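You operate a simulated robot arm through the tools that you are given. There is no shell and no other tool. Be economical: measure what you need, move in short steps, check, and stop when the job is done.

You run a simulated robot arm. Do the job below in one go: nothing can be reset, and whatever is moved stays where it is left.

## Task
Raise the table leaf, slide its bar out and move both green bottles on to it. Set down upright: green bottle.
Where things are to end (x, y in the base frame): green bottle within 0.06 m of [0.43, 0.19]; green bottle within 0.06 m of [0.5, 0.25].

Only the result counts: the job must be done as asked and must still hold three seconds after the hand-in. Knocking over, shifting, dropping, spilling or breaking anything else fails it.

## Robot
A 6-joint arm with a two-finger parallel gripper, fixed in place. Base frame: the origin is at the foot of the arm, x ahead of it, y to its left, z up. Readings come in m, degrees, newtons and seconds.
With the tool pointing down near the work surface it reaches from about 0.28 to 0.74 m from the base axis. Its first joint turns from -66.0 to 66.0 degrees. Payload 2.45 kg.
Tool frame: the origin (TCP) lies between the finger pads and is the grasp point; the fingertips stand 0.024 m ahead of it; z points along the fingers, y is the line along which they close. Largest opening 0.068 m; finger width 0.017, thickness 0.01; the body of the gripper, 0.04 by 0.07 m, starts 0.041 m behind the TCP.
Orientation is that of the tool frame in the base frame, as a unit quaternion [w, x, y, z]. With the fingers straight down and closing along the base's y, the tool's x points along the base's -x, its y along +y and its z along -z.

## Interface
- The arm moves only by the tool jog_arm. Its argument "commands" is a list of rows, each a list of 3 entries, a list of its own where there are three numbers: the shift along the base's x, y, z in m, then the turn, a rotation vector about the base's x, y, z in degrees, then the gripper command, from -1 (fully open) to 1 (shut), values between in proportion. In form: [[[tx, ty, tz], [rx, ry, rz], hand], ...]. A call has 1 to 10 rows; each row shifts and turns the commanded pose from where the row before left it. Rows are played at 5 a second. More than 0.05 m and 8.6 degrees between two rows, or a gripper value outside its range, and nothing of the call is played. A pose out of reach is approached as far as the arm can. The call stops where the force on the tool passes 50 N (or 10 N more than at its start, if that is more) or the arm is blocked; 0.2 s more then pass. Each finger travels about 0.108 m/s and halts on what it meets, pressing with about 30 N; the grip force reading is that of the motor and also rises with nothing between the fingers. The clock runs only during rows and for 0.2 s after the last one: add rows that do not move to give the fingers time. The reply holds the time, the measured pose of the TCP, the force on the tool along the base axes, the opening and the grip force, in the units named above and with some noise, with the torque about the TCP (base axes, N m) and any sound that the robot's microphone picked up.
- Cameras (640 x 400 px; columns grow to the right, rows downward): "scene" is fixed at [0.1648, 0.4266, 1.4382]; the picture's right is [-0.71, -0.71, 0.00], its down [-0.56, 0.56, -0.61] and it looks along [0.43, -0.43, -0.79] (base axes); focal length 322 px, centre (320, 200). "wrist" rides on the gripper at [0.084, 0.011, -0.075] in the tool frame; the picture's right is [-0.13, 0.99, 0.00], its down [-0.60, -0.08, -0.79] and it looks along [-0.79, -0.10, 0.61] (tool axes); focal length 251 px, centre (320, 200).
- snapshot(camera): a new picture of that camera. No time passes.
- pixel_to_xyz(camera, pixels): for up to 12 pixels [column, row] of the newest picture of that camera ("zoom" is the newest enlarged one), the place [x, y, z] in the base frame of the surface seen there, good to about 0.002 m. No time passes.
- zoom(camera, box): a new picture of the part [left, top, right, bottom] of that camera's present view, enlarged. No time passes.
- hand_in(): hands the job in; it is judged then, once.

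Go step by step. Measure first, check grasps and placings, and put right what went wrong. The budget is 80 turns and 38 pictures, counting those below and the enlarged ones. Unless the task says otherwise, let go and move clear before handing in, and close with one line.

The tools are called after "Call:" by a JSON object that holds its "method" and its "body". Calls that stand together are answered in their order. jog_arm: Moves the arm, as the interface text tells. Its arguments: {"type":"object","properties":{"commands":{"type":"array","items":{"type":"array"}}},"required":["commands"]} The other tools are called the same way: snapshot (camera) takes a picture; pixel_to_xyz (camera, pixels) gives the place of the surface under pixels of a picture; zoom (camera, box) takes an enlarged picture of a part of a camera's view; hand_in () hands the job in.

At the start:

```text
time: 0.0
eef_pos: [0.4375, 0.2027, 1.0251]
orientation: [-0.001, 0.0, 1.0, 0.0]
wrist_force: [-0.8, -0.5, 0.0]
moment: [0.04, 0.05, 0.0]
grip_width: 0.0681
finger_force: 0.0
```

scene: 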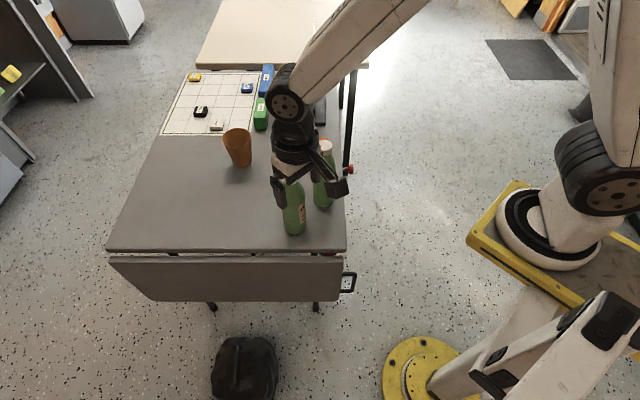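
wrist: 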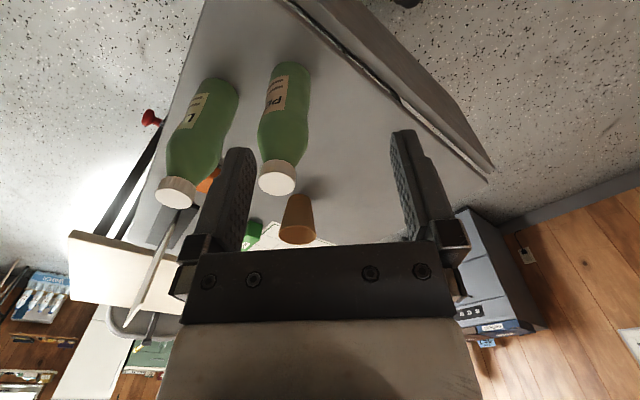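

The scene shows the table with a leaf hanging at its near edge (pixels 110-345, 255-300), a black loop at (348,282) and a red knob at (349,170). I'll zoom in on those parts and measure.

Call:
{"method": "zoom", "body": {"camera": "scene", "box": [240, 130, 400, 320]}}

Call:
{"method": "pixel_to_xyz", "body": {"camera": "scene", "pixels": [[108, 249], [345, 249], [110, 259], [342, 259], [155, 300], [336, 300], [349, 273], [355, 282], [348, 292], [349, 170], [294, 232], [238, 165]]}}

```text
2.11 times, centred on (320, 225) of scene
```

zoom: 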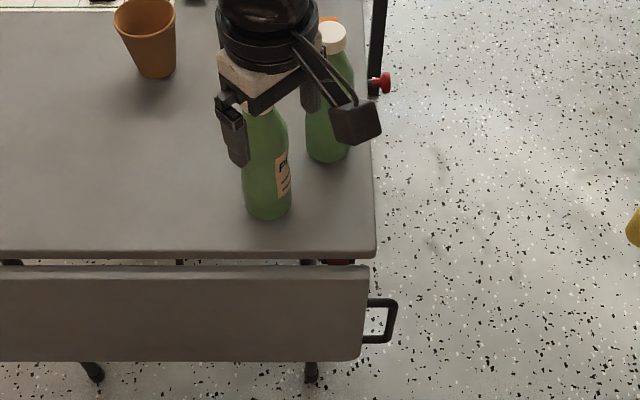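

```text
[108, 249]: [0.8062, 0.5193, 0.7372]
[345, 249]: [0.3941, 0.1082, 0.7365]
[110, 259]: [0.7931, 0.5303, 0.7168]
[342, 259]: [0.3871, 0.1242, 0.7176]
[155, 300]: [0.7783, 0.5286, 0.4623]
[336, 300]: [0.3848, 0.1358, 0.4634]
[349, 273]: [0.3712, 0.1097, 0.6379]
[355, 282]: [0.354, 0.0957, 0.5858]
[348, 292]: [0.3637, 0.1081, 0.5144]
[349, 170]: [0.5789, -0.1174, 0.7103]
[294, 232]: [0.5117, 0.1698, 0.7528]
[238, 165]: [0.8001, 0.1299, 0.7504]
```

The hinge edge runs along u=(0.71,0.71), and the leaf hangs from z 0.717 to 0.463 with a loop handle at its near end. I'll look closer at the two red parts, since one of them is probably the bar's knob.

Call:
{"method": "zoom", "body": {"camera": "scene", "box": [300, 235, 370, 305]}}

Call:
{"method": "zoom", "body": {"camera": "scene", "box": [310, 130, 380, 200]}}

Call:
{"method": "pixel_to_xyz", "body": {"camera": "wrist", "pixels": [[176, 192], [277, 178], [276, 145], [288, 80], [195, 140], [215, 95], [298, 200], [152, 117], [210, 182], [400, 100]]}}

Call:
{"method": "pixel_to_xyz", "body": {"camera": "scene", "pixels": [[324, 254], [328, 254], [320, 254], [312, 254], [353, 169], [345, 172], [343, 281], [349, 282]]}}

```text
5.71 times, centred on (335, 270) of scene
```

zoom: 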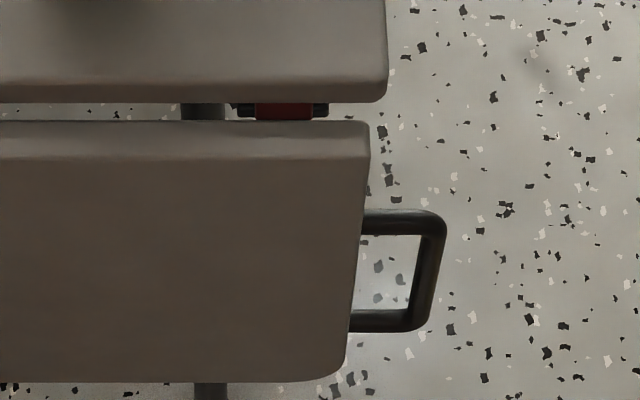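

```text
5.71 times, centred on (345, 165) of scene
```

zoom: 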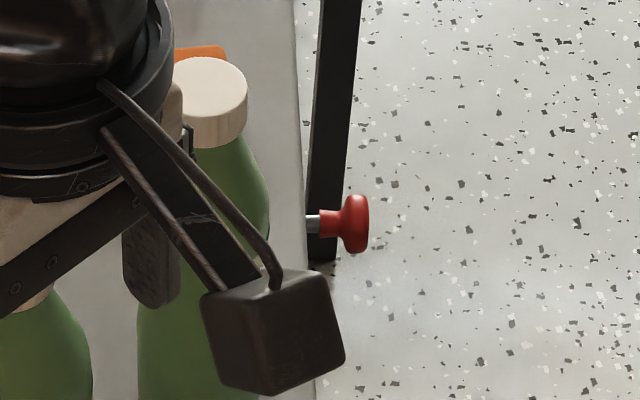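

```text
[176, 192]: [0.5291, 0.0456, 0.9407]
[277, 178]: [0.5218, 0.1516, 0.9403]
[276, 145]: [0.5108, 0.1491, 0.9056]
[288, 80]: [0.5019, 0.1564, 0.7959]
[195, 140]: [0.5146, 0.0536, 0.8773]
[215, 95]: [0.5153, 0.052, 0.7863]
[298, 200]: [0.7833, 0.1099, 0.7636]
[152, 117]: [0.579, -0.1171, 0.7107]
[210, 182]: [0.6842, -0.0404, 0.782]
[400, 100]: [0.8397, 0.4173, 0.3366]
```

```text
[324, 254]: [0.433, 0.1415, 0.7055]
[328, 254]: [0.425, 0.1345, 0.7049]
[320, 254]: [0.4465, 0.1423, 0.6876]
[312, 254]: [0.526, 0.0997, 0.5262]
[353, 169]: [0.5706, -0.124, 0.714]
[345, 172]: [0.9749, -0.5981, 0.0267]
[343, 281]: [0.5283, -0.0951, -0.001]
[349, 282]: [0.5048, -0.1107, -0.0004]
```

The front end of the red bar is under the table edge at u=0.406, n=-0.206. Its side knob is at (0.579,-0.117,0.711), and the handle's outer bar is at (0.354,0.096,0.58). I'll swing the tool so it closes along the hinge line, move outside the leaf and tilt it 45°.

Call:
{"method": "jog_arm", "body": {"commands": [[[-0.02, -0.006, 0], [0, 0, -7.5], -1], [[-0.022, -0.01, 0], [0, 0, -7.5], -1], [[-0.022, -0.01, 0], [0, 0, -7.5], -1], [[-0.022, -0.01, 0], [0, 0, -7.5], -1], [[-0.022, -0.01, 0], [0, 0, -7.5], -1], [[-0.022, -0.01, 0], [0, 0, -7.5], -0.03], [[0, 0, 0], [0, 0, 0], -0.03]]}}

Call:
{"method": "jog_arm", "body": {"commands": [[[0, 0, -0.03], [-5.3, -5.3, 0], -0.03], [[0, 0, -0.03], [-5.3, -5.3, 0], -0.03], [[0, 0, -0.03], [-5.3, -5.3, 0], -0.03], [[0, 0, -0.03], [-5.3, -5.3, 0], -0.03], [[0, 0, -0.03], [-5.3, -5.3, 0], -0.03], [[0, 0, -0.03], [-5.3, -5.3, 0], -0.03], [[0, 0, 0], [0, 0, 0], -0.03]]}}

```text
time: 1.6
eef_pos: [0.3067, 0.1476, 1.0243]
orientation: [0.0, 0.383, 0.924, 0.0]
wrist_force: [0.4, -0.1, -0.3]
moment: [0.02, -0.01, 0.01]
grip_width: 0.035
finger_force: 0.0
```

```text
time: 3.2
eef_pos: [0.3349, 0.1887, 0.8918]
orientation: [0.351, 0.352, 0.854, -0.151]
wrist_force: [-0.2, 0.5, 0.1]
moment: [0.02, -0.01, 0.0]
grip_width: 0.0351
finger_force: 0.1
out of reach, approached as far as the arm can: row 4, 5, 6
```

The tilt reached 45°, but the position stopped short at (0.335,0.189,0.892). I'll try going lower and further outward.

Call:
{"method": "jog_arm", "body": {"commands": [[[0, 0, -0.04], [0, 0, 0], -0.03], [[0, 0, -0.04], [0, 0, 0], -0.03], [[0, 0, -0.04], [0, 0, 0], -0.03], [[0, 0, -0.04], [0, 0, 0], -0.03]]}}

Call:
{"method": "snapshot", "body": {"camera": "scene"}}

```text
time: 4.2
eef_pos: [0.3637, 0.2441, 0.7561]
orientation: [0.352, 0.352, 0.854, -0.15]
wrist_force: [-0.4, 0.7, 0.2]
moment: [0.0, 0.02, 0.0]
grip_width: 0.0353
finger_force: 0.1
out of reach, approached as far as the arm can: row 1, 2, 3, 4
```

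```text
32 pictures are left
```

scene: 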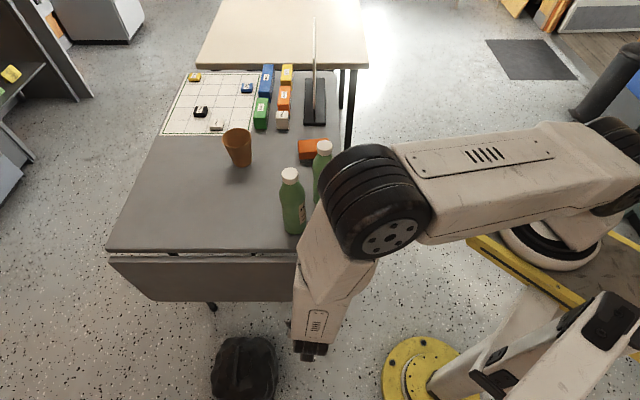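

The arm can't hold a 45° outward tilt this close to its base. The new plan is a near-vertical tool closing across the loop's upper arm, which is parallel to the hinge. First I'll undo the tilt and rise.

Call:
{"method": "jog_arm", "body": {"commands": [[[0, 0, 0.03], [5.3, 5.3, 0], -0.03], [[0, 0, 0.03], [5.3, 5.3, 0], -0.03], [[0, 0, 0.03], [5.3, 5.3, 0], -0.03], [[0, 0, 0.03], [5.3, 5.3, 0], -0.03], [[0, 0, 0.03], [5.3, 5.3, 0], -0.03], [[0, 0, 0.03], [5.3, 5.3, 0], -0.03], [[0, 0, 0], [0, 0, 0], -0.03]]}}

```text
time: 5.8
eef_pos: [0.3668, 0.2453, 0.9351]
orientation: [0.001, 0.383, 0.924, 0.0]
wrist_force: [0.3, -0.2, 0.1]
moment: [-0.01, 0.0, -0.01]
grip_width: 0.0353
finger_force: 0.0
```

The commanded pose restarts from where the arm actually is. Next I turn the tool 90° so the fingers close along n, and shift over the handle.

Call:
{"method": "jog_arm", "body": {"commands": [[[0, 0, 0], [0, 0, 8], -0.03], [[0, 0, 0], [0, 0, 8], -0.03], [[0, 0, 0], [0, 0, 8], -0.03], [[0, 0, 0], [0, 0, 8], -0.03], [[0, 0, 0], [0, 0, 8], -0.03], [[0, 0, 0], [0, 0, 8], -0.03], [[0, 0, 0], [0, 0, 8], -0.03], [[0, 0, 0], [0, 0, 8], -0.03], [[0, 0, 0], [0, 0, 8], -0.03]]}}

Call:
{"method": "jog_arm", "body": {"commands": [[[-0.008, -0.035, 0], [0, 0, 6], -0.03], [[-0.008, -0.035, 0], [0, 0, 6], -0.03], [[-0.006, -0.035, 0], [0, 0, 6], -0.03], [[0, 0, -0.01], [5.3, -5.3, 0], -0.03], [[0, 0, -0.01], [0, 0, 0], -0.03]]}}

Call:
{"method": "snapshot", "body": {"camera": "wrist"}}

Call:
{"method": "snapshot", "body": {"camera": "scene"}}

```text
time: 7.8
eef_pos: [0.3662, 0.2433, 0.9348]
orientation: [0.0, -0.234, 0.972, 0.001]
wrist_force: [0.2, -0.9, 0.2]
moment: [-0.01, -0.02, 0.02]
grip_width: 0.0351
finger_force: 0.2
```

```text
time: 9.0
eef_pos: [0.3406, 0.1432, 0.9241]
orientation: [0.051, -0.383, 0.922, 0.029]
wrist_force: [-0.1, -0.3, 0.3]
moment: [-0.01, 0.01, 0.01]
grip_width: 0.0351
finger_force: 0.0
out of reach, approached as far as the arm can: row 4, 5
```

```text
31 pictures are left
```

wrist: 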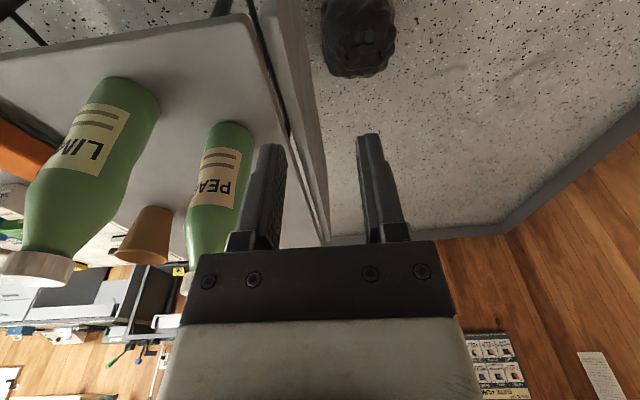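

```text
30 pictures are left
```

scene: 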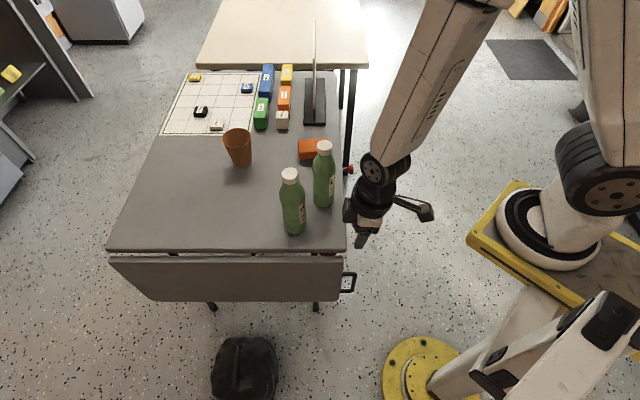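

The handle is now unobstructed in the scene view (348,282). I'll zoom in and measure the loop precisely.

Call:
{"method": "zoom", "body": {"camera": "scene", "box": [320, 240, 370, 300]}}

```text
6.67 times, centred on (345, 270) of scene
```

zoom: 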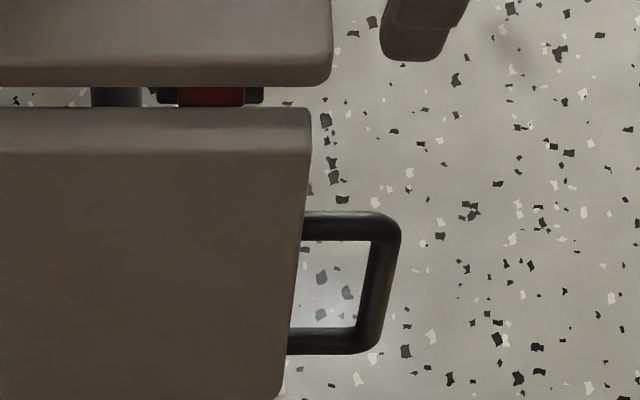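

Call:
{"method": "pixel_to_xyz", "body": {"camera": "zoom", "pixels": [[310, 218], [340, 218], [340, 234], [375, 220], [394, 240], [376, 290], [388, 290], [320, 345], [360, 345], [300, 160], [320, 70], [312, 115]]}}

```text
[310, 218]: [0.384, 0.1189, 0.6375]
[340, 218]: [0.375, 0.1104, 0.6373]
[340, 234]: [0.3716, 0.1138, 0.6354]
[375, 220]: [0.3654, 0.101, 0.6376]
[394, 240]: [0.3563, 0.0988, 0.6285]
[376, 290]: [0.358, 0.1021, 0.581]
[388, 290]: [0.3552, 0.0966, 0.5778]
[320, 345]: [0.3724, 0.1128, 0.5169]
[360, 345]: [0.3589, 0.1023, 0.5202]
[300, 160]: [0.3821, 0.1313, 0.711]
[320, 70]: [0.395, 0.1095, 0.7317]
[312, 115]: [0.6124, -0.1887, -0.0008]
```

The upper arm of the loop runs from u≈0.328 to 0.357 at n≈-0.187 and z≈0.631. I'll lean the tool about 24° outward with only a slight lean along u, and come down above it.

Call:
{"method": "jog_arm", "body": {"commands": [[[0, 0, -0.02], [-2.6, 2.6, 0], -0.47], [[0, 0, -0.02], [-5.6, -5.6, 0], -0.47], [[0, 0, -0.02], [-5.6, -5.6, 0], -0.47], [[0, 0, -0.02], [-5.6, -5.6, 0], -0.47], [[0, 0, -0.02], [0, 0, 0], -0.47]]}}

```text
time: 10.2
eef_pos: [0.3299, 0.1314, 0.8653]
orientation: [0.017, -0.371, 0.926, -0.063]
wrist_force: [1.0, 0.1, -0.1]
moment: [0.0, 0.01, 0.01]
grip_width: 0.0501
finger_force: 0.1
out of reach, approached as far as the arm can: row 2, 3, 4
```

The tilt is limited to about 7° here. I'll go lower, still outside the leaf, and try the tilt again where the arm is more stretched.

Call:
{"method": "jog_arm", "body": {"commands": [[[0, 0.01, -0.04], [0, 0, 0], -0.47], [[0, 0.0, -0.04], [0, 0, 0], -0.47], [[0, 0.0, -0.04], [0, 0, 0], -0.47], [[0, 0, -0.03], [0, 0, 0], -0.47], [[0, 0, 0], [-5.6, -5.6, 0], -0.47], [[0, 0, 0], [-5.6, -5.6, 0], -0.47]]}}

```text
time: 11.6
eef_pos: [0.3316, 0.1448, 0.7146]
orientation: [0.071, -0.374, 0.905, -0.189]
wrist_force: [-0.1, 0.7, 0.0]
moment: [0.0, -0.03, 0.04]
grip_width: 0.0498
finger_force: 0.1
```

The tilt is now 23° with the TCP at (0.332,0.145,0.715). I'll shift slightly inward, go part way down the tool axis and check.

Call:
{"method": "jog_arm", "body": {"commands": [[[0.015, -0.012, 0], [0, 0, 0], -0.47], [[0.01, -0.0105, -0.033], [0, 0, 0], -0.47], [[0, 0, 0], [0, 0, 0], -0.47]]}}

Call:
{"method": "snapshot", "body": {"camera": "wrist"}}

Call:
{"method": "zoom", "body": {"camera": "scene", "box": [280, 200, 400, 320]}}

```text
time: 12.4
eef_pos: [0.3565, 0.1224, 0.6818]
orientation: [0.071, -0.373, 0.906, -0.188]
wrist_force: [-0.1, -0.7, 0.6]
moment: [0.03, 0.01, 0.03]
grip_width: 0.0502
finger_force: 0.1
```

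```text
28 pictures are left
```

wrist: 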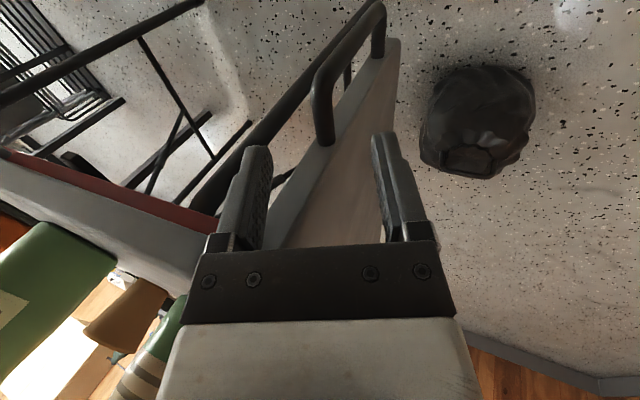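

```text
3.33 times, centred on (340, 260) of scene
```

zoom: 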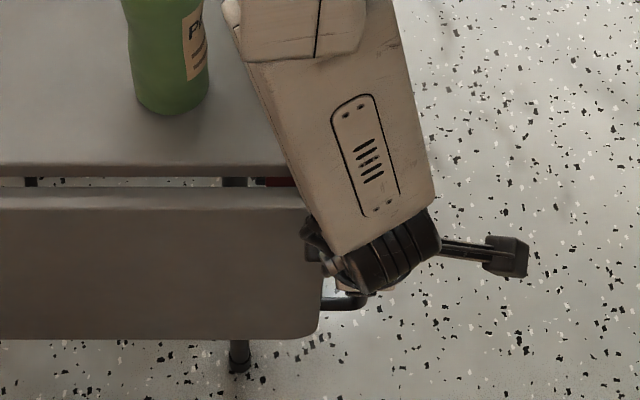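

The loop's upper arm, at pixel (325,125) in the wrist view, sits ahead and between the fingers. I'll advance the last 5 cm and close.

Call:
{"method": "jog_arm", "body": {"commands": [[[0.0065, -0.007, -0.023], [0, 0, 0], -0.47], [[0.0065, -0.007, -0.022], [0, 0, 0], -0.47], [[0, 0, 0], [0, 0, 0], -0.47]]}}

Call:
{"method": "snapshot", "body": {"camera": "wrist"}}

```text
time: 13.0
eef_pos: [0.3624, 0.1125, 0.6446]
orientation: [0.064, -0.387, 0.902, -0.183]
wrist_force: [-13.3, 13.3, -3.8]
moment: [-0.64, -0.55, 0.43]
grip_width: 0.0498
finger_force: 0.1
stopped in row 2: the force on the tool passed its limit at 150 N (the readings are from after the stop); the commanded pose is now the measured one
```

```text
26 pictures are left
```

wrist: 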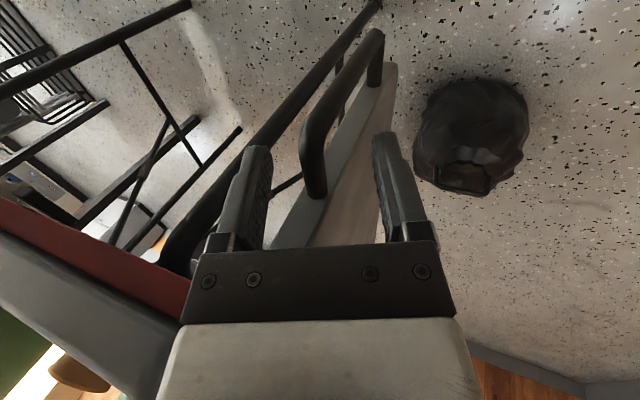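

Something on the hand touched the leaf or table edge (force along +n), but the handle is already between the fingers at (313,180) and about 1 cm inside the tips. I'll ease off 2 mm and close.

Call:
{"method": "jog_arm", "body": {"commands": [[[-0.0015, 0.0015, 0], [0, 0, 0], -0.2], [[0, 0, 0], [0, 0, 0], 0.6], [[0, 0, 0], [0, 0, 0], 1], [[0, 0, 0], [0, 0, 0], 1]]}}

```text
time: 14.0
eef_pos: [0.3621, 0.1139, 0.6467]
orientation: [0.065, -0.384, 0.902, -0.185]
wrist_force: [-17.0, -3.7, 43.5]
moment: [-0.66, -2.15, 0.08]
grip_width: 0.0137
finger_force: 30.1
```

The handle is gripped (width 0.0137). I'll start swinging the leaf on an arc about the estimated hinge (n≈-0.197, z≈0.717), in small steps.

Call:
{"method": "jog_arm", "body": {"commands": [[[-0.0053, 0.0053, 0.0015], [0, 0, 0], 1], [[-0.0052, 0.0052, 0.0015], [0, 0, 0], 1], [[-0.005, 0.005, 0.0026], [0.9, 0.9, 0], 1], [[-0.0049, 0.0049, 0.003], [0.9, 0.9, 0], 1]]}}

```text
time: 14.5
eef_pos: [0.3579, 0.1186, 0.6453]
orientation: [0.069, -0.374, 0.906, -0.187]
wrist_force: [1.0, -2.5, 5.2]
moment: [0.37, -0.42, -0.67]
grip_width: 0.013
finger_force: 33.1
stopped in row 2: the force on the tool passed its limit at 61 N (the readings are from after the stop); the commanded pose is now the measured one
```

The tool moved about 6 mm and the force has relaxed to 5 N. Continuing.

Call:
{"method": "jog_arm", "body": {"commands": [[[-0.003, 0.003, 0.001], [0, 0, 0], 1], [[-0.004, 0.004, 0.0015], [0, 0, 0], 1], [[-0.004, 0.004, 0.002], [0.7, 0.7, 0], 1], [[-0.004, 0.004, 0.002], [0.7, 0.7, 0], 1]]}}

```text
time: 15.5
eef_pos: [0.3441, 0.1334, 0.6535]
orientation: [0.064, -0.377, 0.907, -0.175]
wrist_force: [23.0, -29.5, 30.3]
moment: [-0.57, -0.18, -0.84]
grip_width: 0.0136
finger_force: 33.8
```

The force is mostly radial (-37 along n, +30 along z), so I'm pulling outside the true arc. I'll raise z more on the next steps.

Call:
{"method": "jog_arm", "body": {"commands": [[[0, 0, 0.004], [0, 0, 0], 1], [[-0.002, 0.002, 0.004], [0.7, 0.7, 0], 1], [[-0.003, 0.003, 0.004], [0.7, 0.7, 0], 1]]}}

```text
time: 16.3
eef_pos: [0.3368, 0.142, 0.6655]
orientation: [0.057, -0.381, 0.91, -0.155]
wrist_force: [10.8, 13.5, -31.5]
moment: [0.5, -0.18, -0.45]
grip_width: 0.0125
finger_force: 32.4
```

Now I'm slightly inside the arc (z force -31 N). I'll continue with more outward motion.

Call:
{"method": "jog_arm", "body": {"commands": [[[-0.005, 0.005, 0.001], [0.7, 0.7, 0], 1], [[-0.005, 0.005, 0.004], [0.7, 0.7, 0], 1], [[-0.004, 0.004, 0.005], [0.7, 0.7, 0], 1]]}}

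```text
time: 17.0
eef_pos: [0.3308, 0.1494, 0.6735]
orientation: [0.056, -0.374, 0.915, -0.141]
wrist_force: [3.6, -4.0, 1.2]
moment: [-0.07, -0.2, -0.73]
grip_width: 0.012
finger_force: 32.4
stopped in row 3: the force on the tool passed its limit at 56 N (the readings are from after the stop); the commanded pose is now the measured one
```

The leaf is at about 40° and the resting force is small. Continuing with finer steps.

Call:
{"method": "jog_arm", "body": {"commands": [[[-0.003, 0.003, 0.005], [0.5, 0.5, 0], 1], [[-0.003, 0.003, 0.005], [0.5, 0.5, 0], 1], [[-0.0025, 0.0025, 0.005], [0.5, 0.5, 0], 1], [[-0.0025, 0.0025, 0.005], [0.5, 0.5, 0], 1]]}}

Call:
{"method": "snapshot", "body": {"camera": "scene"}}

```text
time: 18.0
eef_pos: [0.3227, 0.1574, 0.6949]
orientation: [0.049, -0.376, 0.918, -0.119]
wrist_force: [31.0, -23.5, -6.4]
moment: [-0.57, 0.08, -0.72]
grip_width: 0.0121
finger_force: 32.8
```

```text
25 pictures are left
```

scene: 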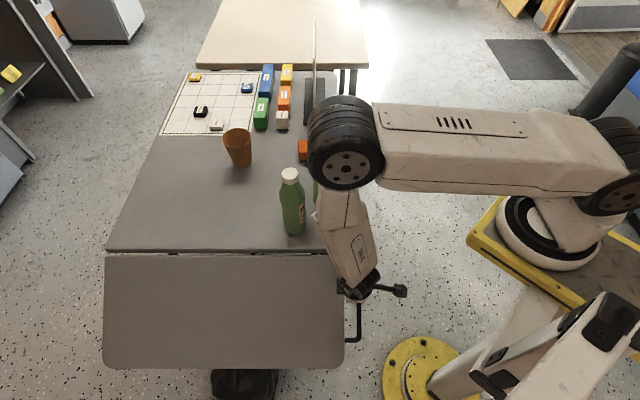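

The leaf is clearly rising, about 55° now. The -38 N along n says I'm slightly too far out, so the next steps go mostly upward.

Call:
{"method": "jog_arm", "body": {"commands": [[[0.001, -0.001, 0.005], [0.6, 0.6, 0], 1], [[-0.001, 0.001, 0.006], [0.6, 0.6, 0], 1], [[-0.001, 0.001, 0.006], [0.6, 0.6, 0], 1]]}}

```text
time: 18.8
eef_pos: [0.3185, 0.1625, 0.7094]
orientation: [0.037, -0.379, 0.919, -0.098]
wrist_force: [7.7, 4.0, -23.3]
moment: [0.23, -0.09, -0.52]
grip_width: 0.0123
finger_force: 33.0
```

Call:
{"method": "jog_arm", "body": {"commands": [[[-0.001, 0.001, 0.006], [0.6, 0.6, 0], 1], [[-0.001, 0.001, 0.006], [0.6, 0.6, 0], 1], [[0, 0, 0.006], [0.6, 0.6, 0], 1]]}}

```text
time: 19.6
eef_pos: [0.3162, 0.1645, 0.7282]
orientation: [0.028, -0.38, 0.921, -0.077]
wrist_force: [3.4, 9.1, -23.8]
moment: [0.22, 0.07, -0.57]
grip_width: 0.0124
finger_force: 32.5
```

The readings are steady at z=0.728, with about 15 mm left to reach level.

Call:
{"method": "jog_arm", "body": {"commands": [[[0, 0, 0.005], [0.5, 0.5, 0], 1], [[0.0005, -0.0005, 0.005], [0.5, 0.5, 0], 1], [[0.0005, -0.0005, 0.003], [0, 0, 0], 1]]}}

Call:
{"method": "snapshot", "body": {"camera": "scene"}}

Call:
{"method": "pixel_to_xyz", "body": {"camera": "scene", "pixels": [[110, 265], [220, 265], [220, 300], [220, 340], [220, 365], [105, 380], [335, 380], [220, 240], [357, 340], [357, 360]]}}

```text
time: 20.4
eef_pos: [0.3167, 0.164, 0.7419]
orientation: [0.023, -0.382, 0.922, -0.066]
wrist_force: [-22.4, 41.5, -21.9]
moment: [0.78, 0.64, -0.67]
grip_width: 0.0124
finger_force: 32.7
```

```text
24 pictures are left
```

scene: 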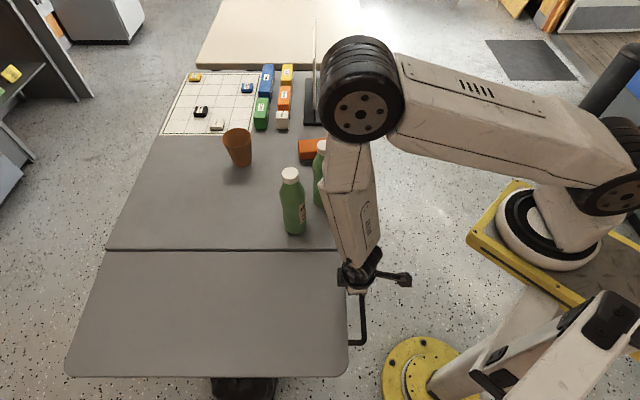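

```text
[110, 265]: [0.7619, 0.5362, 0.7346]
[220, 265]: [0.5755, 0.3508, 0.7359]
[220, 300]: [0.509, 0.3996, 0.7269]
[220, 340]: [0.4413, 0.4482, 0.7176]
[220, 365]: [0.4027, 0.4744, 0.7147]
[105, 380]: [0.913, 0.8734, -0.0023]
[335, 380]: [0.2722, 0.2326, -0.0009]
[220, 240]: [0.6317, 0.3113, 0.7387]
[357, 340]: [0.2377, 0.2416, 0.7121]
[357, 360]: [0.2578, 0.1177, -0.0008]
```

The leaf is still about 5° below level (z falls from 0.735 to 0.715 outward). I'll raise it a bit more and listen for a latch.

Call:
{"method": "jog_arm", "body": {"commands": [[[-0.001, 0.001, 0.003], [0, 0, 0], 1], [[0, 0, 0.003], [0, 0, 0], 1], [[0, 0, 0.003], [0, 0, 0], 1], [[0, 0, 0], [0, 0, 0], 1]]}}

Call:
{"method": "pixel_to_xyz", "body": {"camera": "scene", "pixels": [[110, 265], [220, 265], [220, 300], [220, 340], [220, 365], [357, 340]]}}

```text
time: 21.4
eef_pos: [0.3157, 0.1631, 0.7508]
orientation: [0.023, -0.38, 0.922, -0.067]
wrist_force: [-17.6, 33.8, -33.2]
moment: [0.94, 0.13, -0.55]
grip_width: 0.0123
finger_force: 32.6
```

```text
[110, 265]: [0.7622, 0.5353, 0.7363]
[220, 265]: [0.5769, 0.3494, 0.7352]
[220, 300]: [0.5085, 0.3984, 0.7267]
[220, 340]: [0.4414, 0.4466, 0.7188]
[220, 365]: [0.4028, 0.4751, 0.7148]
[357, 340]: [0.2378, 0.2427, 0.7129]
```

Those measurements came from the old picture, so I'll take a new one.

Call:
{"method": "snapshot", "body": {"camera": "scene"}}

Call:
{"method": "pixel_to_xyz", "body": {"camera": "scene", "pixels": [[110, 265], [220, 265], [220, 300], [220, 340], [220, 365], [357, 340], [120, 360], [320, 360]]}}

```text
23 pictures are left
```

scene: 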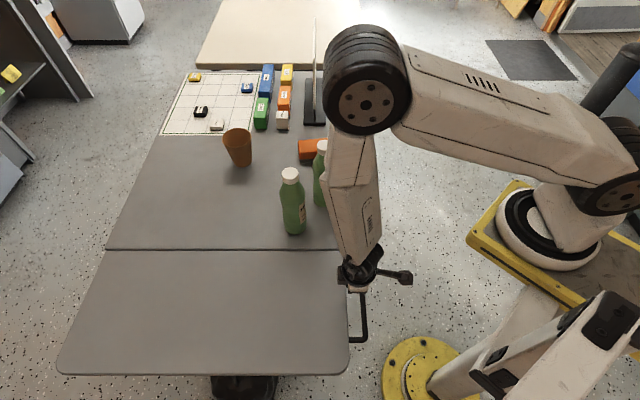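

```text
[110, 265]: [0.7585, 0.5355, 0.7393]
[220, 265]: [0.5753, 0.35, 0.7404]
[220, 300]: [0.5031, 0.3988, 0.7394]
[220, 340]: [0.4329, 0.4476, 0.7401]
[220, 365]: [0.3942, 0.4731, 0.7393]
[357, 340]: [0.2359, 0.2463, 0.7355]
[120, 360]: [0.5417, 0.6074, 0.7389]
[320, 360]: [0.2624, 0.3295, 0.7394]
```

The leaf is now level (z≈0.739 everywhere). Before releasing, I'll test whether the hinge holds by easing down a little and reading the force.

Call:
{"method": "jog_arm", "body": {"commands": [[[-0.001, 0.001, -0.002], [0, 0, 0], 1], [[0, 0, -0.001], [0, 0, 0], 1], [[0, 0, 0], [0, 0, 0], 1]]}}

```text
time: 22.2
eef_pos: [0.317, 0.1638, 0.7479]
orientation: [0.025, -0.378, 0.923, -0.067]
wrist_force: [-7.0, 8.5, 4.7]
moment: [0.57, -0.43, -0.47]
grip_width: 0.0122
finger_force: 32.7
```

After lowering 3 mm the vertical force is about 0 or slightly positive, so hinge friction carries the leaf. I'll bring it back just above level and release.

Call:
{"method": "jog_arm", "body": {"commands": [[[0, 0, 0.002], [0, 0, 0], 1], [[0, 0, 0.003], [0, 0, 0], 1], [[0, 0, 0.001], [0, 0, 0], 1], [[0, 0, 0], [0, 0, 0], 0.5]]}}

Call:
{"method": "jog_arm", "body": {"commands": [[[0, 0, 0], [0, 0, 0], 0.2], [[0, 0, 0], [0, 0, 0], 0], [[0, 0, 0], [0, 0, 0], -0.3]]}}

Call:
{"method": "snapshot", "body": {"camera": "scene"}}

Call:
{"method": "pixel_to_xyz", "body": {"camera": "scene", "pixels": [[220, 265], [220, 300], [220, 340], [220, 365], [120, 360], [320, 360], [349, 170]]}}

```text
time: 23.2
eef_pos: [0.3153, 0.1638, 0.7535]
orientation: [0.025, -0.38, 0.922, -0.066]
wrist_force: [0.5, 0.0, 0.1]
moment: [-0.01, 0.01, 0.0]
grip_width: 0.0172
finger_force: 0.2
```

```text
time: 24.0
eef_pos: [0.3165, 0.163, 0.7546]
orientation: [0.024, -0.38, 0.922, -0.066]
wrist_force: [0.5, -0.9, -0.9]
moment: [-0.03, -0.03, 0.01]
grip_width: 0.0441
finger_force: 0.1
```

```text
22 pictures are left
```

scene: 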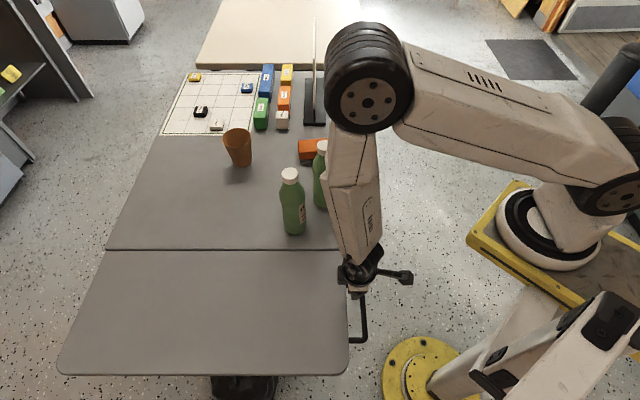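

```text
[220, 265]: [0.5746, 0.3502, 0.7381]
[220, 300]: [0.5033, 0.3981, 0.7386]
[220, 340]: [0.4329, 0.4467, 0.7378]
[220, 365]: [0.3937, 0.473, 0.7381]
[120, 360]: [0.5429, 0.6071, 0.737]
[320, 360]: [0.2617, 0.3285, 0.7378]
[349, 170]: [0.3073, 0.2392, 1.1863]
```

The released leaf stays level at z≈0.738. Next is the bar's knob at (0.579,-0.117,0.711). I'll rise clear and lean the wrist away from the bottles.

Call:
{"method": "jog_arm", "body": {"commands": [[[0, 0, 0.03], [0, 0, 0], -0.3], [[0, 0, 0.04], [0, 0, 0], -0.3], [[0, 0, 0.04], [0, 0, 0], -0.3], [[0.03, -0.035, 0.02], [2.5, 2.5, 0], -0.3], [[0.033, -0.037, 0], [2.5, 2.5, 0], -0.3], [[0.033, -0.037, 0], [0, 0, 0], -0.3], [[0.033, -0.037, 0], [0, 0, 0], -0.3]]}}

Call:
{"method": "jog_arm", "body": {"commands": [[[0.035, -0.035, 0], [5.3, -5.3, 0], -0.6], [[0.035, -0.035, 0], [5.3, -5.3, 0], -0.6], [[0.02, -0.03, 0], [5.3, -5.3, 0], -0.6], [[0.01, -0.02, 0], [0, 0, 0], -0.6]]}}

Call:
{"method": "snapshot", "body": {"camera": "scene"}}

Call:
{"method": "snapshot", "body": {"camera": "wrist"}}

```text
refused: row 4 steps farther than a row can; nothing moved
```

```text
time: 24.4
eef_pos: [0.3357, 0.1423, 0.7549]
orientation: [0.058, -0.393, 0.917, -0.041]
wrist_force: [-25.9, 41.3, -3.7]
moment: [1.12, 0.5, -0.65]
grip_width: 0.068
finger_force: 8.3
out of reach, approached as far as the arm can: row 2
stopped in row 2: the force on the tool passed its limit at 207 N (the readings are from after the stop); the commanded pose is now the measured one
```

```text
21 pictures are left
```

scene: 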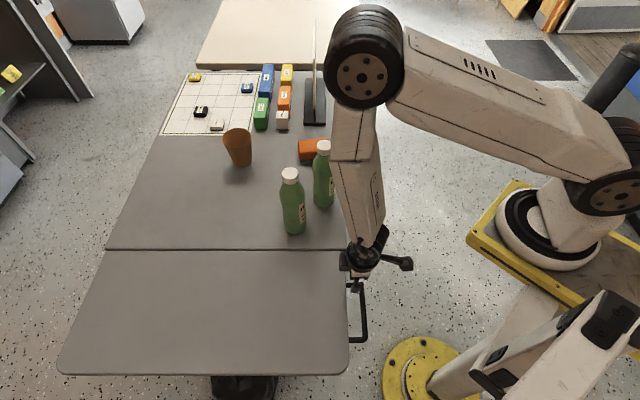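

```text
20 pictures are left
```

wrist: 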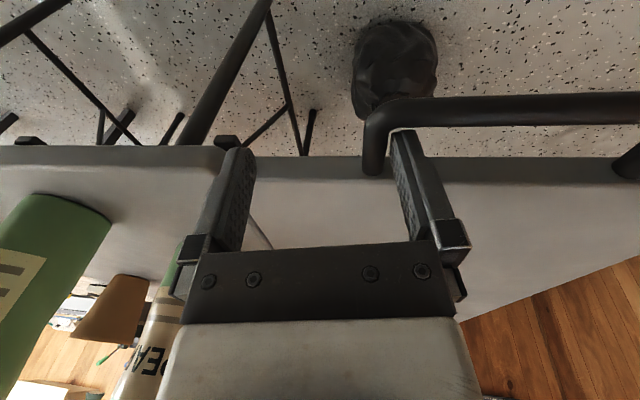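

The first call was refused because one step was too long, and the second then pressed a finger against the handle. The leaf is still up, so I'll back off towards +n, rise straight up, and send dependent moves one at a time.

Call:
{"method": "jog_arm", "body": {"commands": [[[-0.004, 0.004, 0], [0, 0, 0], -1], [[0, 0, 0.02], [0, 0, 0], -1], [[0, 0, 0.03], [0, 0, 0], -1], [[0, 0, 0.04], [0, 0, 0], -1], [[0, 0, 0.04], [0, 0, 0], -1]]}}

```text
time: 25.6
eef_pos: [0.3325, 0.1425, 0.8834]
orientation: [0.06, -0.389, 0.918, -0.04]
wrist_force: [-0.2, 0.0, 0.2]
moment: [0.01, -0.01, -0.03]
grip_width: 0.0679
finger_force: 0.1
```

I'm clear at z=0.883. Now I travel towards the knob, rising above bottle height first.

Call:
{"method": "jog_arm", "body": {"commands": [[[0.01, -0.015, 0.035], [0, 0, 0], -1], [[0.015, -0.02, 0.035], [0, 0, 0], -1], [[0.026, -0.032, 0.02], [0, 0, 0], -1], [[0.028, -0.034, 0], [0, 0, 0], -1], [[0.028, -0.034, 0], [0, 0, 0], -1], [[0.028, -0.034, 0], [0, 0, 0], -1], [[0.028, -0.034, 0], [0, 0, 0], -1], [[0.028, -0.034, 0], [0, 0, 0], -1], [[0.028, -0.03, 0], [0, 0, 0], -1]]}}

```text
time: 27.6
eef_pos: [0.5508, -0.1212, 0.9784]
orientation: [0.06, -0.389, 0.918, -0.041]
wrist_force: [-0.1, -0.4, 0.3]
moment: [0.01, -0.02, 0.02]
grip_width: 0.0679
finger_force: 0.0
```

I'm beside the knob. Now I lean the tool about 20° (wrist away from the table), remove the n-tilt, and look.

Call:
{"method": "jog_arm", "body": {"commands": [[[0, 0, -0.02], [5.3, -5.3, 0], -1], [[0, 0, -0.03], [5.3, -5.3, 0], -1], [[0, 0, -0.03], [4.9, 4.9, 0], -1], [[0, 0, -0.03], [0, 0, 0], -1]]}}

Call:
{"method": "snapshot", "body": {"camera": "wrist"}}

Call:
{"method": "zoom", "body": {"camera": "scene", "box": [270, 120, 430, 220]}}

```text
time: 28.6
eef_pos: [0.5492, -0.1211, 0.866]
orientation: [0.157, -0.368, 0.914, 0.063]
wrist_force: [0.6, -0.5, 0.3]
moment: [-0.01, -0.01, -0.01]
grip_width: 0.0679
finger_force: 0.1
```

```text
19 pictures are left
```

wrist: 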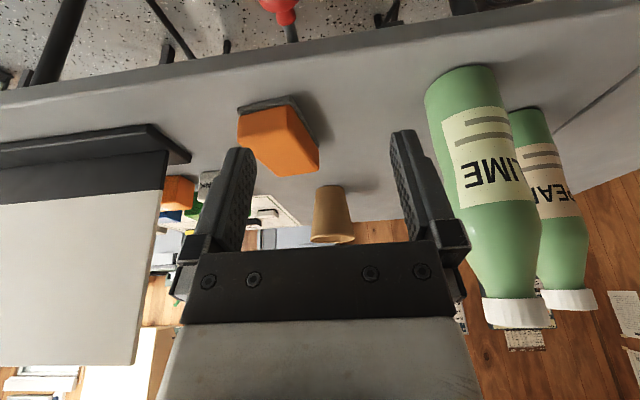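

```text
4.00 times, centred on (350, 170) of scene
```

zoom: 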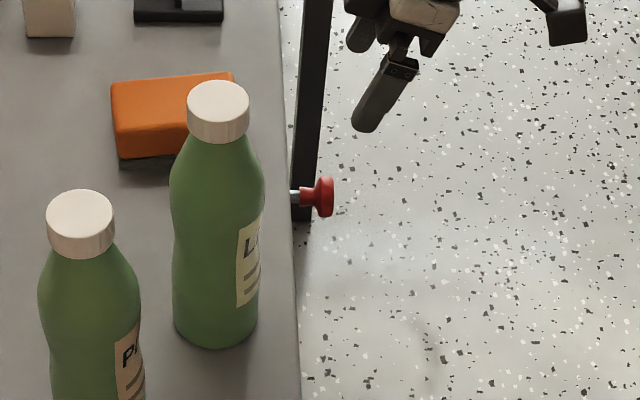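

The knob is clear in the zoom at (322,197), with its stem going under the table edge. I'll measure it.

Call:
{"method": "pixel_to_xyz", "body": {"camera": "zoom", "pixels": [[328, 180], [328, 197], [328, 213], [318, 197], [310, 197], [304, 197], [295, 197], [292, 230], [215, 345], [225, 90]]}}

Call:
{"method": "pixel_to_xyz", "body": {"camera": "wrist", "pixels": [[285, 18], [275, 5], [291, 33], [296, 12]]}}

```text
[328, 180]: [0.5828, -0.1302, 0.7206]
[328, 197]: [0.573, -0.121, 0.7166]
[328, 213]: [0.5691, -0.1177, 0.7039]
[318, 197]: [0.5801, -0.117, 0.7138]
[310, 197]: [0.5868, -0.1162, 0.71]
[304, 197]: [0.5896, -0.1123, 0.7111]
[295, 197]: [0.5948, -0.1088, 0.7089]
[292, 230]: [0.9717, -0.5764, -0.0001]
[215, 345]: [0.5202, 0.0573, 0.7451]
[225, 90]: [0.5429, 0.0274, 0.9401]
```

```text
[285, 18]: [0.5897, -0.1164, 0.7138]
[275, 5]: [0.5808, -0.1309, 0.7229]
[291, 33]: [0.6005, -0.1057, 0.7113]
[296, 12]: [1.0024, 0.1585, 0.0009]
```

The knob's head centre is at u≈0.321, n≈-0.496, z≈0.711 with a radius of about 13 mm. I'll approach along the tool axis with the fingers open.

Call:
{"method": "jog_arm", "body": {"commands": [[[0.003, -0.0125, -0.025], [0, 0, 0], -1], [[0.003, -0.0125, -0.03], [0, 0, 0], -1], [[0.008, 0.008, -0.032], [0, 0, 0], -1], [[0.008, 0.008, -0.032], [0, 0, 0], -1], [[0.0074, 0.0074, -0.03], [0, 0, 0], -1], [[0, 0, 0], [0, 0, 0], -1]]}}

Call:
{"method": "snapshot", "body": {"camera": "wrist"}}

```text
time: 30.0
eef_pos: [0.5813, -0.1237, 0.7155]
orientation: [0.158, -0.368, 0.914, 0.063]
wrist_force: [-0.3, 0.0, 0.5]
moment: [-0.02, 0.01, -0.01]
grip_width: 0.0679
finger_force: 0.0
```

```text
17 pictures are left
```

wrist: 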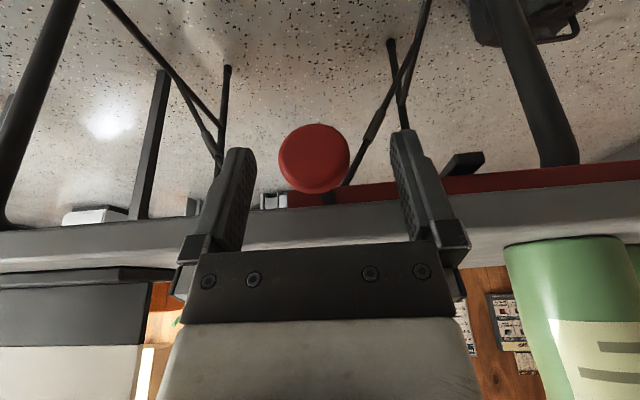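

The knob sits between the fingers at (315,158) and is attached to the red bar, which runs right along +n. I'll close on it.

Call:
{"method": "jog_arm", "body": {"commands": [[[0, 0, 0], [0, 0, 0], 0], [[0, 0, 0], [0, 0, 0], 0.6], [[0, 0, 0], [0, 0, 0], 1], [[0, 0, 0], [0, 0, 0], 1]]}}

```text
time: 31.0
eef_pos: [0.5812, -0.1239, 0.7175]
orientation: [0.156, -0.368, 0.914, 0.063]
wrist_force: [-0.7, 1.4, 0.7]
moment: [0.06, -0.04, -0.03]
grip_width: 0.0314
finger_force: 44.2
```

The knob is held (width 0.031). I'll slide it towards +n gently.

Call:
{"method": "jog_arm", "body": {"commands": [[[-0.004, 0.004, 0], [0, 0, 0], 1], [[-0.006, 0.006, 0], [0, 0, 0], 1], [[-0.008, 0.008, 0], [0, 0, 0], 1], [[-0.008, 0.008, 0], [0, 0, 0], 1]]}}

```text
time: 32.0
eef_pos: [0.5564, -0.0996, 0.7174]
orientation: [0.158, -0.367, 0.915, 0.061]
wrist_force: [-6.7, -7.3, 28.3]
moment: [0.38, -0.18, 0.07]
grip_width: 0.0313
finger_force: 44.6
```

It slides freely, though the tool is pressed up by 28 N, so I'll add a hair of z and continue.

Call:
{"method": "jog_arm", "body": {"commands": [[[-0.008, 0.008, 0.0015], [0, 0, 0], 1], [[-0.01, 0.01, 0], [0, 0, 0], 1], [[-0.012, 0.012, 0], [0, 0, 0], 1], [[-0.012, 0.012, 0], [0, 0, 0], 1], [[0, 0, 0], [0, 0, 0], 1]]}}

Call:
{"method": "snapshot", "body": {"camera": "scene"}}

```text
time: 33.2
eef_pos: [0.5125, -0.0561, 0.7166]
orientation: [0.157, -0.37, 0.913, 0.064]
wrist_force: [19.0, 23.8, -31.1]
moment: [0.23, -0.25, -0.04]
grip_width: 0.0313
finger_force: 45.1
```

```text
16 pictures are left
```

scene: 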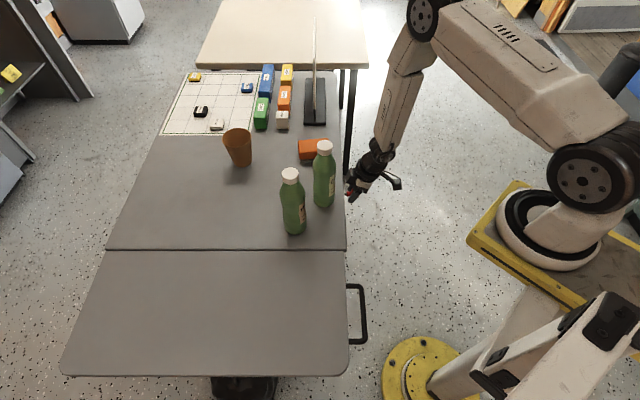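

The bar is moving and the arm is well clear of the bottles. I'll check the leaf is still level and continue with a small correction.

Call:
{"method": "pixel_to_xyz", "body": {"camera": "scene", "pixels": [[220, 265], [220, 300], [220, 365], [320, 360], [120, 360]]}}

Call:
{"method": "jog_arm", "body": {"commands": [[[-0.007, 0.009, -0.0015], [0, 0, 0], 1], [[-0.01, 0.01, 0], [0, 0, 0], 1], [[-0.012, 0.012, 0], [0, 0, 0], 1], [[-0.012, 0.012, 0], [0, 0, 0], 1], [[0, 0, 0], [0, 0, 0], 1]]}}

```text
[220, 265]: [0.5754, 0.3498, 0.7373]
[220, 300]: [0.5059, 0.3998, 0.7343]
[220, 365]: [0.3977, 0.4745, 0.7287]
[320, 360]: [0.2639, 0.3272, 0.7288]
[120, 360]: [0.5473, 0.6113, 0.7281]
```

```text
time: 34.4
eef_pos: [0.4934, -0.0199, 0.7185]
orientation: [0.147, -0.367, 0.916, 0.066]
wrist_force: [-19.4, -18.1, -20.7]
moment: [-0.31, 0.38, 0.0]
grip_width: 0.0157
finger_force: 34.6
out of reach, approached as far as the arm can: row 3, 4
```

The grip changed (width 0.0157) because those rows were partly out of reach, and the leaf outer edge has sagged about 1 cm. I'll look from both cameras.

Call:
{"method": "snapshot", "body": {"camera": "wrist"}}

Call:
{"method": "zoom", "body": {"camera": "scene", "box": [200, 130, 420, 390]}}

Call:
{"method": "pixel_to_xyz", "body": {"camera": "scene", "pixels": [[220, 265], [220, 300], [220, 365], [320, 360], [120, 360]]}}

```text
15 pictures are left
```

wrist: 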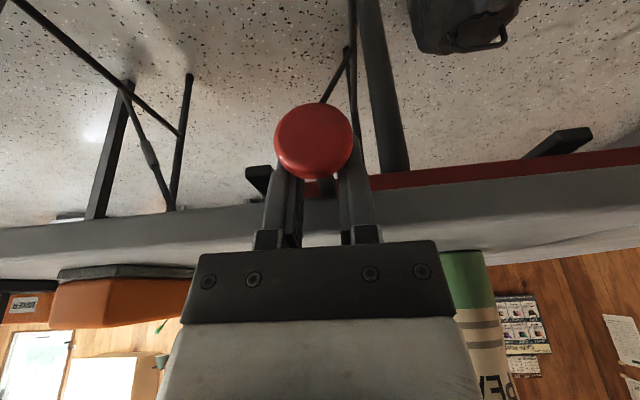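

```text
1.54 times, centred on (310, 260) of scene
```

zoom: 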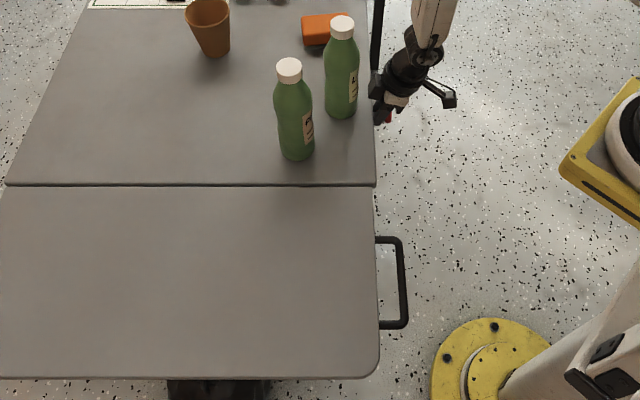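

```text
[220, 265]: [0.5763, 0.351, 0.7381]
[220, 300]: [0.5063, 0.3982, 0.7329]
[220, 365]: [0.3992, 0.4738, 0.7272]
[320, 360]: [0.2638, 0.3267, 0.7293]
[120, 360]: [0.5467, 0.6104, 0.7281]
```

The fingers are now around the stem behind the head, which is a good grip for dragging, and the bar has moved about 0.13 m. I'll reduce the lean to stay in reach and keep sliding.

Call:
{"method": "jog_arm", "body": {"commands": [[[0, 0, 0], [-3, 3, 0], 1], [[-0.002, 0.002, 0], [-3, 3, 0], 1], [[-0.006, 0.006, 0], [0, 0, 0], 1], [[-0.008, 0.008, 0], [0, 0, 0], 1], [[0, 0, 0], [0, 0, 0], 1]]}}

```text
time: 35.2
eef_pos: [0.4984, -0.017, 0.7217]
orientation: [0.091, -0.37, 0.924, 0.029]
wrist_force: [2.3, -7.0, -7.6]
moment: [0.33, -0.48, 0.46]
grip_width: 0.0156
finger_force: 35.0
stopped in row 3: the force on the tool passed its limit at 57 N (the readings are from after the stop); the commanded pose is now the measured one
```

The drag was blocked, either by a finger at the table edge or by the bar meeting the sagging leaf. I'll shift 4 mm away from the table and try dragging again.

Call:
{"method": "jog_arm", "body": {"commands": [[[-0.003, -0.003, 0], [0, 0, 0], 1], [[-0.003, 0.003, 0], [0, 0, 0], 1], [[-0.003, 0.003, 0], [0, 0, 0], 1], [[-0.004, 0.004, 0], [0, 0, 0], 1], [[0, 0, 0], [0, 0, 0], 1]]}}

```text
time: 36.4
eef_pos: [0.4862, -0.0087, 0.7236]
orientation: [0.093, -0.37, 0.924, 0.032]
wrist_force: [18.2, 16.1, -11.9]
moment: [0.35, -0.35, -0.01]
grip_width: 0.0154
finger_force: 34.9
```

It slides freely again (n now -0.350, force along n near zero). Continuing.

Call:
{"method": "jog_arm", "body": {"commands": [[[-0.004, 0.005, -0.001], [0, 0, 0], 1], [[-0.006, 0.006, 0], [0, 0, 0], 1], [[-0.007, 0.007, 0], [0, 0, 0], 1], [[-0.007, 0.007, 0], [0, 0, 0], 1], [[0, 0, 0], [0, 0, 0], 1]]}}

```text
time: 37.4
eef_pos: [0.4728, 0.0077, 0.7237]
orientation: [0.074, -0.367, 0.927, 0.032]
wrist_force: [0.0, -4.6, -2.8]
moment: [0.41, -0.5, 0.22]
grip_width: 0.0154
finger_force: 34.7
out of reach, approached as far as the arm can: row 2, 3, 4
stopped in row 5: the force on the tool passed its limit at 60 N (the readings are from after the stop); the commanded pose is now the measured one
```

I'm limited by reach again. I'll reduce the lean a little more (bottle 2 is at u≈0.406, so there is still clearance) and continue.

Call:
{"method": "jog_arm", "body": {"commands": [[[-0.002, -0.002, 0], [-3, 3, 0], 1], [[-0.003, 0.003, 0], [0, 0, 0], 1], [[-0.004, 0.004, 0], [0, 0, 0], 1], [[-0.004, 0.004, 0], [0, 0, 0], 1], [[0, 0, 0], [0, 0, 0], 1]]}}

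Call:
{"method": "snapshot", "body": {"camera": "wrist"}}

Call:
{"method": "snapshot", "body": {"camera": "scene"}}

Call:
{"method": "pixel_to_xyz", "body": {"camera": "scene", "pixels": [[220, 265], [220, 300], [220, 365], [320, 360], [120, 360]]}}

```text
time: 38.6
eef_pos: [0.4616, 0.0171, 0.726]
orientation: [0.042, -0.369, 0.929, 0.017]
wrist_force: [14.8, 16.1, -17.0]
moment: [0.11, -0.12, 0.0]
grip_width: 0.0154
finger_force: 35.3
```

```text
13 pictures are left
```

wrist: 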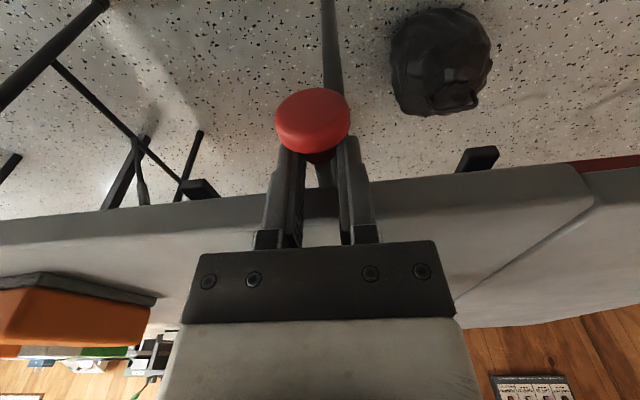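

```text
12 pictures are left
```

scene: 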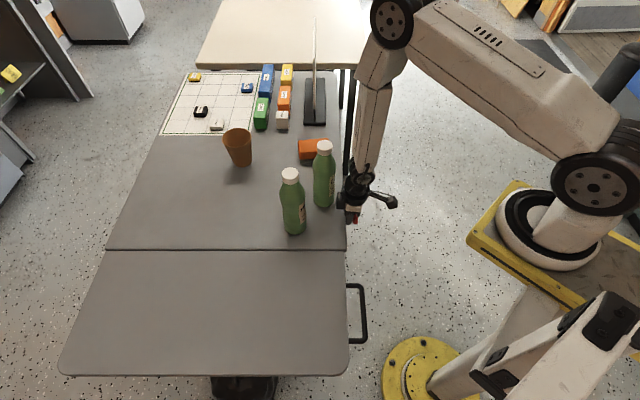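

```text
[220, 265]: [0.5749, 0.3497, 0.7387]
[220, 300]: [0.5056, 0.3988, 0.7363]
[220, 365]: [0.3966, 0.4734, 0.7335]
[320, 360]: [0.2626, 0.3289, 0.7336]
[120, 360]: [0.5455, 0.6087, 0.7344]
```

The leaf has risen (outer z 0.7335), so the bar is now carrying it. The second guide bracket at wrist pixel (480,158) should be where the slide stops, so I'll keep going until it blocks.

Call:
{"method": "jog_arm", "body": {"commands": [[[-0.004, 0.005, -0.001], [0, 0, 0], 1], [[-0.005, 0.005, 0], [-2, 2, 0], 1], [[-0.005, 0.005, 0], [0, 0, 0], 1], [[-0.005, 0.005, 0], [0, 0, 0], 1], [[0, 0, 0], [0, 0, 0], 1]]}}

```text
time: 39.5
eef_pos: [0.4522, 0.029, 0.724]
orientation: [0.016, -0.365, 0.931, 0.006]
wrist_force: [1.7, -8.8, -3.0]
moment: [0.18, -0.45, 0.32]
grip_width: 0.0154
finger_force: 34.9
out of reach, approached as far as the arm can: row 4
stopped in row 4: the force on the tool passed its limit at 56 N (the readings are from after the stop); the commanded pose is now the measured one
```

I'm near the reach limit again with the fingers brushing at u=0.340. I'll step back 3 mm, straighten a bit more and continue.

Call:
{"method": "jog_arm", "body": {"commands": [[[-0.0025, -0.0025, 0], [-2, 2, 0], 1], [[-0.004, 0.004, 0], [-1, 1, 0], 1], [[-0.004, 0.004, 0], [0, 0, 0], 1], [[-0.004, 0.004, 0], [0, 0, 0], 1], [[0, 0, 0], [0, 0, 0], 1]]}}

```text
time: 40.2
eef_pos: [0.4529, 0.0289, 0.7249]
orientation: [-0.008, -0.363, 0.932, -0.014]
wrist_force: [4.4, -10.7, -12.2]
moment: [0.08, -0.73, 0.51]
grip_width: 0.0157
finger_force: 34.6
stopped in row 3: the force on the tool passed its limit at 60 N (the readings are from after the stop); the commanded pose is now the measured one
```

There was no more motion along n. Travel from grip is 0.199 m, so the bar is most likely at its end stop. I'll release and check the leaf and bar.

Call:
{"method": "jog_arm", "body": {"commands": [[[0, 0, 0], [0, 0, 0], 0.4], [[0, 0, 0], [0, 0, 0], 0], [[0, 0, 0], [0, 0, 0], -0.5], [[-0.008, -0.008, 0.03], [0, 0, 0], -0.5], [[-0.02, -0.02, 0.035], [0, 0, 0], -0.5], [[-0.02, -0.02, 0.02], [0, 0, 0], -0.5]]}}

Call:
{"method": "snapshot", "body": {"camera": "scene"}}

Call:
{"method": "pixel_to_xyz", "body": {"camera": "scene", "pixels": [[220, 265], [220, 300], [220, 340], [220, 365], [320, 360], [120, 360], [289, 174], [323, 145]]}}

Call:
{"method": "snapshot", "body": {"camera": "wrist"}}

```text
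time: 41.6
eef_pos: [0.4015, -0.0193, 0.8074]
orientation: [-0.009, -0.308, 0.951, -0.014]
wrist_force: [-0.1, 0.1, -0.1]
moment: [0.05, 0.03, 0.06]
grip_width: 0.051
finger_force: 0.2
```

```text
11 pictures are left
```

scene: 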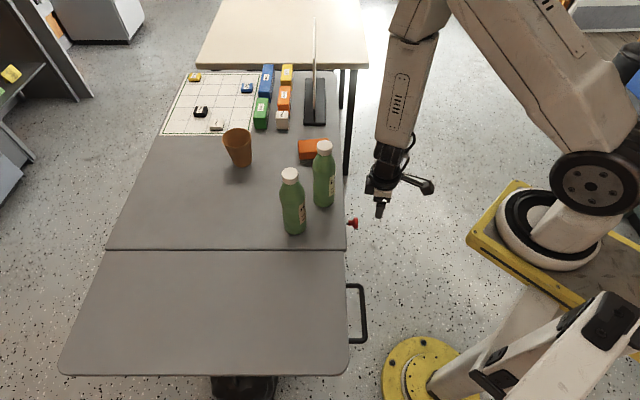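

```text
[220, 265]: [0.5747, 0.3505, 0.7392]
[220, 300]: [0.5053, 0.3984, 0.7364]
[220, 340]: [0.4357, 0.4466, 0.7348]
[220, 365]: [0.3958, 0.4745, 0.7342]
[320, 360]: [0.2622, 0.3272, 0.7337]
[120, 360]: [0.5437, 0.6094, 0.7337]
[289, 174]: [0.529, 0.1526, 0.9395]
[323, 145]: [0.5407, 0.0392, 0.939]
```

```text
10 pictures are left
```

wrist: 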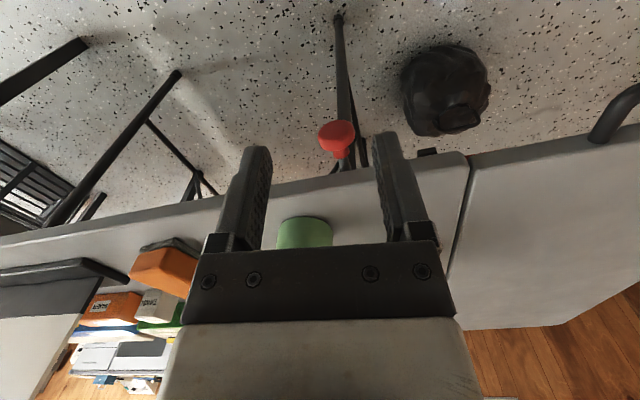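

The leaf rests on the bar with about 1° of sag, and the knob is now at scene (352,223). I'll measure the knob and bracket to see whether the bar is truly at its end.

Call:
{"method": "pixel_to_xyz", "body": {"camera": "scene", "pixels": [[354, 223], [356, 222], [353, 226]]}}

Call:
{"method": "pixel_to_xyz", "body": {"camera": "wrist", "pixels": [[337, 132], [342, 155], [428, 152], [435, 152], [420, 153], [305, 225]]}}

```text
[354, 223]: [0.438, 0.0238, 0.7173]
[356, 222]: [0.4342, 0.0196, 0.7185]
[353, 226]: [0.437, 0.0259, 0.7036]
```

```text
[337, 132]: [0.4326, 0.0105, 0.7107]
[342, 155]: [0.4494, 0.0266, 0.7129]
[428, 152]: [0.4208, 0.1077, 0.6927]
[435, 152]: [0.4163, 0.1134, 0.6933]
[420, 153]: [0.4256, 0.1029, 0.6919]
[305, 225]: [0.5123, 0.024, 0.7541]
```

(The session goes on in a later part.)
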